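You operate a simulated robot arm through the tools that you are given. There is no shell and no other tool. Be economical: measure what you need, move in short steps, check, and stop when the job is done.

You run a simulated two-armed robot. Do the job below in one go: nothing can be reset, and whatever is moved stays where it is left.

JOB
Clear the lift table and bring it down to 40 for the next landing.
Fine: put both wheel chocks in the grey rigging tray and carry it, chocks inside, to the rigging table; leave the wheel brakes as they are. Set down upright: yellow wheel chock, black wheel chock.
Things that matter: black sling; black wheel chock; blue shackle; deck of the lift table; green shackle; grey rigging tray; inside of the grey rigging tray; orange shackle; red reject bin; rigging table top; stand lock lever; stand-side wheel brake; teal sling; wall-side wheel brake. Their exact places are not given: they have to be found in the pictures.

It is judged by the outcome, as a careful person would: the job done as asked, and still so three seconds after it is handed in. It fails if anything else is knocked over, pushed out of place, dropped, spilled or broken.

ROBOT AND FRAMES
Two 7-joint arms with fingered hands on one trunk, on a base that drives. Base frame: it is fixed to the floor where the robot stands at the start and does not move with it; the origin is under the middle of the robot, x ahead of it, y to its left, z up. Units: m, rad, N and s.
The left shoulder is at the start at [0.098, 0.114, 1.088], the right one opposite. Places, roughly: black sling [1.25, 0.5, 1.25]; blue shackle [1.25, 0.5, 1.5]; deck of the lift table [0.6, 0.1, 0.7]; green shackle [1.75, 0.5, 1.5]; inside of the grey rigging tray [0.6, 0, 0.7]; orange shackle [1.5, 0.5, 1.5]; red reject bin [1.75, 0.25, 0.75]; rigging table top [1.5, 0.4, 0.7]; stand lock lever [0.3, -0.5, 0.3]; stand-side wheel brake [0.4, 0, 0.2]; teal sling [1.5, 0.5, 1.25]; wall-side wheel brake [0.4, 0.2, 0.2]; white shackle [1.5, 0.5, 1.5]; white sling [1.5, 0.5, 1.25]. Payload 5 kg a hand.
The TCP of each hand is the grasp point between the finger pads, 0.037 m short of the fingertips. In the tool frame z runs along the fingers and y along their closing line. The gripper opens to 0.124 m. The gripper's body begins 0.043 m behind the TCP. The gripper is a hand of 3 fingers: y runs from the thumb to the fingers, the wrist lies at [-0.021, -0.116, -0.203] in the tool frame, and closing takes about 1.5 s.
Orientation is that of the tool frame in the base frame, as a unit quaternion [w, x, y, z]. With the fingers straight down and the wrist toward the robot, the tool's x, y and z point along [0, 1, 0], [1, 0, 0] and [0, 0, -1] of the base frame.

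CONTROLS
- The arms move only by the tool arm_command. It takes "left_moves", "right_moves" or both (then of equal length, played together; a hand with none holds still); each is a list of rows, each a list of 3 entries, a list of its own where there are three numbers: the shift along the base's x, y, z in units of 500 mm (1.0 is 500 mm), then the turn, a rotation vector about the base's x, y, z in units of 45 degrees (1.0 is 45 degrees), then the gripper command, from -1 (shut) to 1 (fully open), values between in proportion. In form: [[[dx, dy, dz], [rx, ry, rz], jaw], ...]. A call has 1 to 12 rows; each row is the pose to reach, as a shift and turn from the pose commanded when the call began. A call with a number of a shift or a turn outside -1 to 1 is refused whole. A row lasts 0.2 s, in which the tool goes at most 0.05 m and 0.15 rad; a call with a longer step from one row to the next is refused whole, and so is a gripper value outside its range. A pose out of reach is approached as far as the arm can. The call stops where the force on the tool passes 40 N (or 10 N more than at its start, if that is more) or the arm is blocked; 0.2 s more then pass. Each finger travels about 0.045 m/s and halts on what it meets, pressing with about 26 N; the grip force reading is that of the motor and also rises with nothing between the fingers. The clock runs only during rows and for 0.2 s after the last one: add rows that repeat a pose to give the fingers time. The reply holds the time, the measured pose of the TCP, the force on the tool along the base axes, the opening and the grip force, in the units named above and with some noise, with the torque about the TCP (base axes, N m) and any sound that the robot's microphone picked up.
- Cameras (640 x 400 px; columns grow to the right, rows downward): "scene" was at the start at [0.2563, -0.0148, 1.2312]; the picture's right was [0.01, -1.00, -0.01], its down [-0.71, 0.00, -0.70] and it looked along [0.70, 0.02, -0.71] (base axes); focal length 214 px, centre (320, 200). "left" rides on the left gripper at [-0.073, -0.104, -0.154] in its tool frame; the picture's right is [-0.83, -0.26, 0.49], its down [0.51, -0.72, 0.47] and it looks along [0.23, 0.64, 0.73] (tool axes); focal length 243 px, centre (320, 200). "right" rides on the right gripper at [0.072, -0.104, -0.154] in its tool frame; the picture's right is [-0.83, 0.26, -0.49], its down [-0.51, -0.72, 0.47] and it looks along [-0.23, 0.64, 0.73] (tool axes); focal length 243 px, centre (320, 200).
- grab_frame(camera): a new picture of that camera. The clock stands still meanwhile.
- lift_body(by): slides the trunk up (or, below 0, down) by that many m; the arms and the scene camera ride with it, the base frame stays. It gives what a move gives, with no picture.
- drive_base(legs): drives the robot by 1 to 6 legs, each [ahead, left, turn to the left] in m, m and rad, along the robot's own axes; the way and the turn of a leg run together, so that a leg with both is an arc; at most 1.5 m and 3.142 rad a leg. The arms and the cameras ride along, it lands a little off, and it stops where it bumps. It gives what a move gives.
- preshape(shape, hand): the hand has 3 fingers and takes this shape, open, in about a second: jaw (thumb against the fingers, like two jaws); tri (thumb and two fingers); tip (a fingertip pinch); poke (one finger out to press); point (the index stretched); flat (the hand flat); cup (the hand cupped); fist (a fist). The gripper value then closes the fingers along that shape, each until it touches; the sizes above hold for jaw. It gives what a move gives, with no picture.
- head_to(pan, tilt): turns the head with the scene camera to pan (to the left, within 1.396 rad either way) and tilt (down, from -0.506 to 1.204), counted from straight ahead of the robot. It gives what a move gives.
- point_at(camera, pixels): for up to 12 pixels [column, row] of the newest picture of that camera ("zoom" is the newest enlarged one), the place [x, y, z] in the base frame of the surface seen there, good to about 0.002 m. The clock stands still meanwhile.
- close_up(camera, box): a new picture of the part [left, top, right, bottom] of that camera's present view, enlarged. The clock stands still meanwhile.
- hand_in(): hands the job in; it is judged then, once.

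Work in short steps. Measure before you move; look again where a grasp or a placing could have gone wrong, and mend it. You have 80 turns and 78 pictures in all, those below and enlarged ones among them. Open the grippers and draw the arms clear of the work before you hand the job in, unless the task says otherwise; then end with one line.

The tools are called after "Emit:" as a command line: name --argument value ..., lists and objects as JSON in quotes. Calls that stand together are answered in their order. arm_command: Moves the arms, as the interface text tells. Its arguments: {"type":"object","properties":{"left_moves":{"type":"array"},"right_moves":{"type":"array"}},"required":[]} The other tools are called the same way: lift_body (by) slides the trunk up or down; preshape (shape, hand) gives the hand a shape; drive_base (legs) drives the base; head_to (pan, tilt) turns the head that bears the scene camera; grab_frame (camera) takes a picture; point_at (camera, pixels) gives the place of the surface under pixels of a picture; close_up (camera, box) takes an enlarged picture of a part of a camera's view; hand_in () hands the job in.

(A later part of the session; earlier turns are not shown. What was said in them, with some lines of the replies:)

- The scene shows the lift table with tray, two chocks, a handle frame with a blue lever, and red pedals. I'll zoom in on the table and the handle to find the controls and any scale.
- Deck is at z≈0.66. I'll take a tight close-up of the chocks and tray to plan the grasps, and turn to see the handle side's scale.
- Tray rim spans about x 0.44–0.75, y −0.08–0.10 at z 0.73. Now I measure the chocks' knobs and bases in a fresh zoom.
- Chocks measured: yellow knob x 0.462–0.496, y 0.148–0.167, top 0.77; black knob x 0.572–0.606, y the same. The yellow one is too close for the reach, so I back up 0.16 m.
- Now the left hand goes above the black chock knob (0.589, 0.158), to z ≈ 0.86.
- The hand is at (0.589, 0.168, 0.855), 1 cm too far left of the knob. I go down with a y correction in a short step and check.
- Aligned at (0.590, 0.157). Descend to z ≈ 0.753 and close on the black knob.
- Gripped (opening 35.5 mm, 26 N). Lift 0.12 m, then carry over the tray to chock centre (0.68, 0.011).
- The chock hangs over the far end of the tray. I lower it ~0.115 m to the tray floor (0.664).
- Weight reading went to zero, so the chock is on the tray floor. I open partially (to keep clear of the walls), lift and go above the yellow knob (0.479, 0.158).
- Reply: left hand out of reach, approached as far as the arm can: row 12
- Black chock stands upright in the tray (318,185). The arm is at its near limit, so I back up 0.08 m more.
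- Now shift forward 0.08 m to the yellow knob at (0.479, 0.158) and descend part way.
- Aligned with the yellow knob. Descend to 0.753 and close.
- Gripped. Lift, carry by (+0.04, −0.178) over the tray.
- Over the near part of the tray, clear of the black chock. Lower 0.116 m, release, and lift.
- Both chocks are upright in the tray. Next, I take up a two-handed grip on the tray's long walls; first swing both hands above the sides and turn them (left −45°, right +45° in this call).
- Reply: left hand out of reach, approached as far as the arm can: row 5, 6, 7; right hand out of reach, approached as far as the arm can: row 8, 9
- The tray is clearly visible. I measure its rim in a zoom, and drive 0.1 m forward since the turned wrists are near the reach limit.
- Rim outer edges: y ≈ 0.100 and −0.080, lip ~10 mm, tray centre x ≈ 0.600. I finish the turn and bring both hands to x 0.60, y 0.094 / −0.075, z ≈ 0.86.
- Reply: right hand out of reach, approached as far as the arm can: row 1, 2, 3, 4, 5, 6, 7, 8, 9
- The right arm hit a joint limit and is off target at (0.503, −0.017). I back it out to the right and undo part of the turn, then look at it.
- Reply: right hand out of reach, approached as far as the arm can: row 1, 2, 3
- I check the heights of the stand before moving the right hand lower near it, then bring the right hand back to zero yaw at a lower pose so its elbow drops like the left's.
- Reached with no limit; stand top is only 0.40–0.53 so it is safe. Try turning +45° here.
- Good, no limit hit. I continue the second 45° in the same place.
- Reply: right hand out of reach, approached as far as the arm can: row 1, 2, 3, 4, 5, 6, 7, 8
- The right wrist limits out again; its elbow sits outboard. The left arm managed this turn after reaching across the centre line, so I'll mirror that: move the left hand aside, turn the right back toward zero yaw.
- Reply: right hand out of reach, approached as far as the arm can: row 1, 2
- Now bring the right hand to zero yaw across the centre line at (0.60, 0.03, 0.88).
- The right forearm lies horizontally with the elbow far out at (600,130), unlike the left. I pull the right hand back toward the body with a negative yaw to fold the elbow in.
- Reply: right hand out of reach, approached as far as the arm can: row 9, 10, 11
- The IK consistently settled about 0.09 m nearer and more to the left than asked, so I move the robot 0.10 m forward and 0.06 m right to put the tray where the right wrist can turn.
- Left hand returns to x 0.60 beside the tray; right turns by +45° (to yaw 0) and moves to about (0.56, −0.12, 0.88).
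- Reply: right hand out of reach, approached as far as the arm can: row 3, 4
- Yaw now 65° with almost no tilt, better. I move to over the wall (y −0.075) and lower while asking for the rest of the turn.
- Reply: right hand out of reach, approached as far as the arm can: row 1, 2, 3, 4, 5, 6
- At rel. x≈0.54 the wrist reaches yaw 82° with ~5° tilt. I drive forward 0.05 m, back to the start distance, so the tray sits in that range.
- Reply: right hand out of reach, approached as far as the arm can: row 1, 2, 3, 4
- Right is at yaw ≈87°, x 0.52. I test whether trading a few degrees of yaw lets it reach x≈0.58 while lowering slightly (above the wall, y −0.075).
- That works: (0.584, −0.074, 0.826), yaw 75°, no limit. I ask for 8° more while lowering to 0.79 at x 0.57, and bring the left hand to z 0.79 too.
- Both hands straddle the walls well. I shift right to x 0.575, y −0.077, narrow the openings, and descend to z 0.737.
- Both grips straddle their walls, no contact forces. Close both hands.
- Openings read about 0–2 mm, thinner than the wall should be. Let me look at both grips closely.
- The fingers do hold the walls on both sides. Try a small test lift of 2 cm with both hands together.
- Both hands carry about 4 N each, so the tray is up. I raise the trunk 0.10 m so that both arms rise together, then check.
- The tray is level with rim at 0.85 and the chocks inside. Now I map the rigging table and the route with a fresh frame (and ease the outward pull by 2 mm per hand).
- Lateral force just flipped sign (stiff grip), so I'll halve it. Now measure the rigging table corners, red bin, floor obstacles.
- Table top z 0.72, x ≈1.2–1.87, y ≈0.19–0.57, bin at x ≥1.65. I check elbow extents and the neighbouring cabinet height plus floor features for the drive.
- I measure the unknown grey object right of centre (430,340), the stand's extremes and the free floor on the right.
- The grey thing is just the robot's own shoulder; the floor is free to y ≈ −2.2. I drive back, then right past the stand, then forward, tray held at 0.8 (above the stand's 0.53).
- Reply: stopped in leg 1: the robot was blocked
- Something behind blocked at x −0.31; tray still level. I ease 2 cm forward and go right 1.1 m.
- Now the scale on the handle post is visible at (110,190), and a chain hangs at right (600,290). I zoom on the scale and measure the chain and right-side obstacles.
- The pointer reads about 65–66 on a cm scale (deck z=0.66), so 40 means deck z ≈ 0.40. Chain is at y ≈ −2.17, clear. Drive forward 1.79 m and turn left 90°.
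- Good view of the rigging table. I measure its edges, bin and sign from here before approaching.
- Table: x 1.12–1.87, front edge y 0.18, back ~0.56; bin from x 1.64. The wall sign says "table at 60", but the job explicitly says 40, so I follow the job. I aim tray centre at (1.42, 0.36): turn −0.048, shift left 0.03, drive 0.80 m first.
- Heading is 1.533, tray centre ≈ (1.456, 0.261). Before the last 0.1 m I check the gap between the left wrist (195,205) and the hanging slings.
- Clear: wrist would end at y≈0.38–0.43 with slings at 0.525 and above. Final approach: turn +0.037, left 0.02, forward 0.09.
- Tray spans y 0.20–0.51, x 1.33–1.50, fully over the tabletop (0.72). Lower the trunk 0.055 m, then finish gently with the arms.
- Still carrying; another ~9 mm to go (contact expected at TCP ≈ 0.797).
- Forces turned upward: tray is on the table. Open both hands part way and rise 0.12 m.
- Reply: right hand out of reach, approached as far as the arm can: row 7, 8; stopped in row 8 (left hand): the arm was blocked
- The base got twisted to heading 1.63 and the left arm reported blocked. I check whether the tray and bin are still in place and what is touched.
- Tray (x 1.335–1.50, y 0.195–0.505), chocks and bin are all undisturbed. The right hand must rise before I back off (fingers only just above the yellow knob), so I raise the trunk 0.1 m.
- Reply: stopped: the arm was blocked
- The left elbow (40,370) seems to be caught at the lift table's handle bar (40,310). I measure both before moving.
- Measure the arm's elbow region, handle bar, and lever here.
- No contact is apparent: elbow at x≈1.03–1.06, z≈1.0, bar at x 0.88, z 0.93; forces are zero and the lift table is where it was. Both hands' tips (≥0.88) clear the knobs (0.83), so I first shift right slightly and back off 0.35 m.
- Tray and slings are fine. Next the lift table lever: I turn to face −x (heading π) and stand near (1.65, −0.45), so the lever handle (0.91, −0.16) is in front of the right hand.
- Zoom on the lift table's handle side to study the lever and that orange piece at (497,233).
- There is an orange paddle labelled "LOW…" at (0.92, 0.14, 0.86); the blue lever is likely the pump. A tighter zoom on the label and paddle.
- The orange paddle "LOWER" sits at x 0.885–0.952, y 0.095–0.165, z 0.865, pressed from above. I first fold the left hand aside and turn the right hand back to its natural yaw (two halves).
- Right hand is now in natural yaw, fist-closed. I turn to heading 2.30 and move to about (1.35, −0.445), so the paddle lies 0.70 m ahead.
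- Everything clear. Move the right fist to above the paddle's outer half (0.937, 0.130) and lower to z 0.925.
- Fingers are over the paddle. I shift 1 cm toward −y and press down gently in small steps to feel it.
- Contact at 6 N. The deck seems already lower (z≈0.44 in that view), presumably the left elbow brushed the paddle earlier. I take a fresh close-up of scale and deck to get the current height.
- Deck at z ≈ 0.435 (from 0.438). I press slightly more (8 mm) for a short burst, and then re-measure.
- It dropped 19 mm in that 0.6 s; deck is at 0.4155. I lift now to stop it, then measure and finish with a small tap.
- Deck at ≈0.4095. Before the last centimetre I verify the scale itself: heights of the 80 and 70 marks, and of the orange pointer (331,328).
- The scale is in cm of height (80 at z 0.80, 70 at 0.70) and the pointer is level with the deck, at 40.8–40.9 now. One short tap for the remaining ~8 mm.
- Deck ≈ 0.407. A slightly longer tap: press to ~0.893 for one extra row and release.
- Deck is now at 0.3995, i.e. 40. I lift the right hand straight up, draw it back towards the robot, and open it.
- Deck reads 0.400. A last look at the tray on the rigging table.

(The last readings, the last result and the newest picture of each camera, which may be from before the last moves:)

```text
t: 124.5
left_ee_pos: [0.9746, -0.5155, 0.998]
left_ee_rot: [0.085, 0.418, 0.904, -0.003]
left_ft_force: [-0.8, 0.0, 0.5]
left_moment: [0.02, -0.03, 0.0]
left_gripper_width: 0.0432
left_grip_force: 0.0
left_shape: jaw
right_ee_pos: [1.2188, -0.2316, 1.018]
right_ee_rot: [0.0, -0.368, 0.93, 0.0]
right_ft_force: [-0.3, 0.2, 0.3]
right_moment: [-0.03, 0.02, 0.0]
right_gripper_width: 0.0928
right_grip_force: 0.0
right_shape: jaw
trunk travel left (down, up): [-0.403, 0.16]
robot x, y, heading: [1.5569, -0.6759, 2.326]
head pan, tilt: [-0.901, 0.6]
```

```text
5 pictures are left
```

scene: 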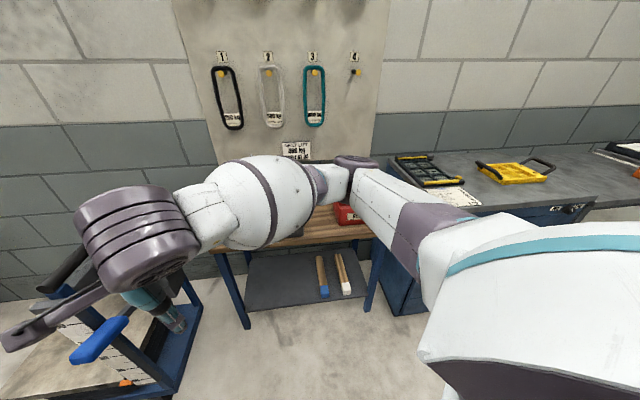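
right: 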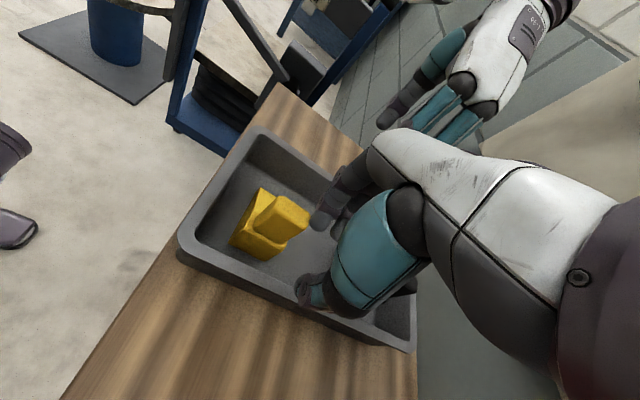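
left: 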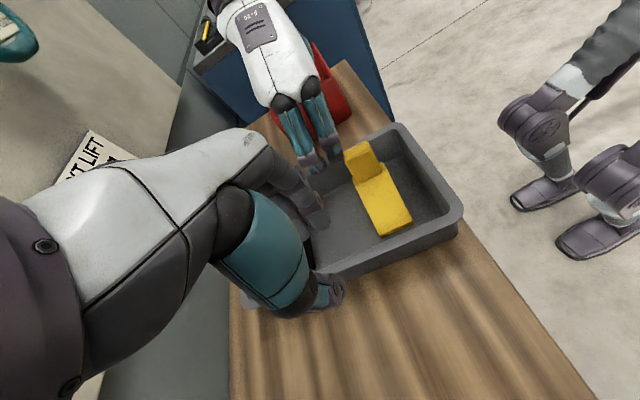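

The forearm hides the tray, so I turn the base left 0.6 rad (away from everything), open the left hand, and look again.

Emit:
drive_base --legs '[[-0.1, 0, 0.6]]'

Emit:
arm_command --left_moves '[[[0, 0, 0], [0, 0, 0], 0.5], [[0, 0, 0], [0, 0, 0], 1], [[0, 0, 0], [0, 0, 0], 1]]' --right_moves '[[[0, -0.05, -0.05], [0, 0, 0], 1], [[0, -0.1, -0.1], [0, 0, 0], 1], [[0, -0.15, -0.15], [0, 0, 0], 1]]'

Emit:
head_to --pan -1.3 --tilt 0.5

Emit:
grab_frame --camera "scene"

```text
t: 126.5
left_ee_pos: [1.0692, -0.9168, 0.998]
left_ee_rot: [0.082, 0.137, 0.987, 0.021]
left_ft_force: [0.5, 0.1, 0.1]
left_moment: [0.0, -0.02, 0.01]
left_gripper_width: 0.0436
left_grip_force: 0.1
left_shape: jaw
right_ee_pos: [1.113, -0.5453, 1.0188]
right_ee_rot: [0.0, -0.622, 0.783, 0.0]
right_ft_force: [0.0, 0.2, 0.3]
right_moment: [0.01, 0.0, -0.04]
right_gripper_width: 0.0928
right_grip_force: 0.0
right_shape: jaw
trunk travel left (down, up): [-0.403, 0.16]
robot x, y, heading: [1.6461, -0.7254, 2.915]
head pan, tilt: [-0.901, 0.6]
```

```text
t: 127.3
left_ee_pos: [1.0683, -0.9191, 0.9964]
left_ee_rot: [0.083, 0.137, 0.987, 0.021]
left_ft_force: [-0.3, 0.4, 0.0]
left_moment: [-0.02, 0.02, -0.01]
left_gripper_width: 0.1119
left_grip_force: 0.0
left_shape: jaw
right_ee_pos: [1.1138, -0.6199, 0.9429]
right_ee_rot: [-0.001, -0.622, 0.783, 0.0]
right_ft_force: [-0.6, 0.7, 0.4]
right_moment: [0.0, -0.06, 0.0]
right_gripper_width: 0.1237
right_grip_force: 0.0
right_shape: jaw
trunk travel left (down, up): [-0.403, 0.16]
robot x, y, heading: [1.6444, -0.7259, 2.917]
head pan, tilt: [-0.901, 0.6]
```

```text
t: 128.2
left_ee_pos: [1.0694, -0.9166, 0.9978]
left_ee_rot: [0.082, 0.137, 0.987, 0.021]
left_ft_force: [-0.1, 0.7, -0.2]
left_moment: [0.0, -0.02, 0.02]
left_gripper_width: 0.1237
left_grip_force: 0.1
left_shape: jaw
right_ee_pos: [1.1151, -0.6176, 0.9423]
right_ee_rot: [0.0, -0.622, 0.783, -0.001]
right_ft_force: [-0.5, 0.2, -0.4]
right_moment: [-0.03, 0.01, 0.0]
right_gripper_width: 0.1239
right_grip_force: 0.1
right_shape: jaw
trunk travel left (down, up): [-0.403, 0.16]
robot x, y, heading: [1.6435, -0.7268, 2.918]
head pan, tilt: [-1.3, 0.499]
```

```text
4 pictures are left
```

scene: 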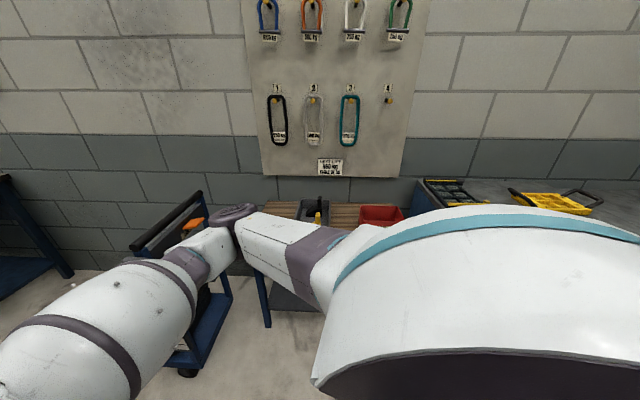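

The tray with the black and yellow chocks is at (318,210) on the table, the bin, shackles and slings are in place, and the hands are open and clear. I hand in.

Emit:
hand_in

```text
The job is handed in.
```

The grey tray is on the rigging table with both wheel chocks upright inside. The lift table is clear and down at 40 (the deck last measured z ≈ 0.40). I followed your 40, although the wall sign says "TABLE AT 60", and the deck had already dropped to about 44 before I pressed the LOWER paddle, probably because the left elbow touched it. I did not touch the wheel brakes.
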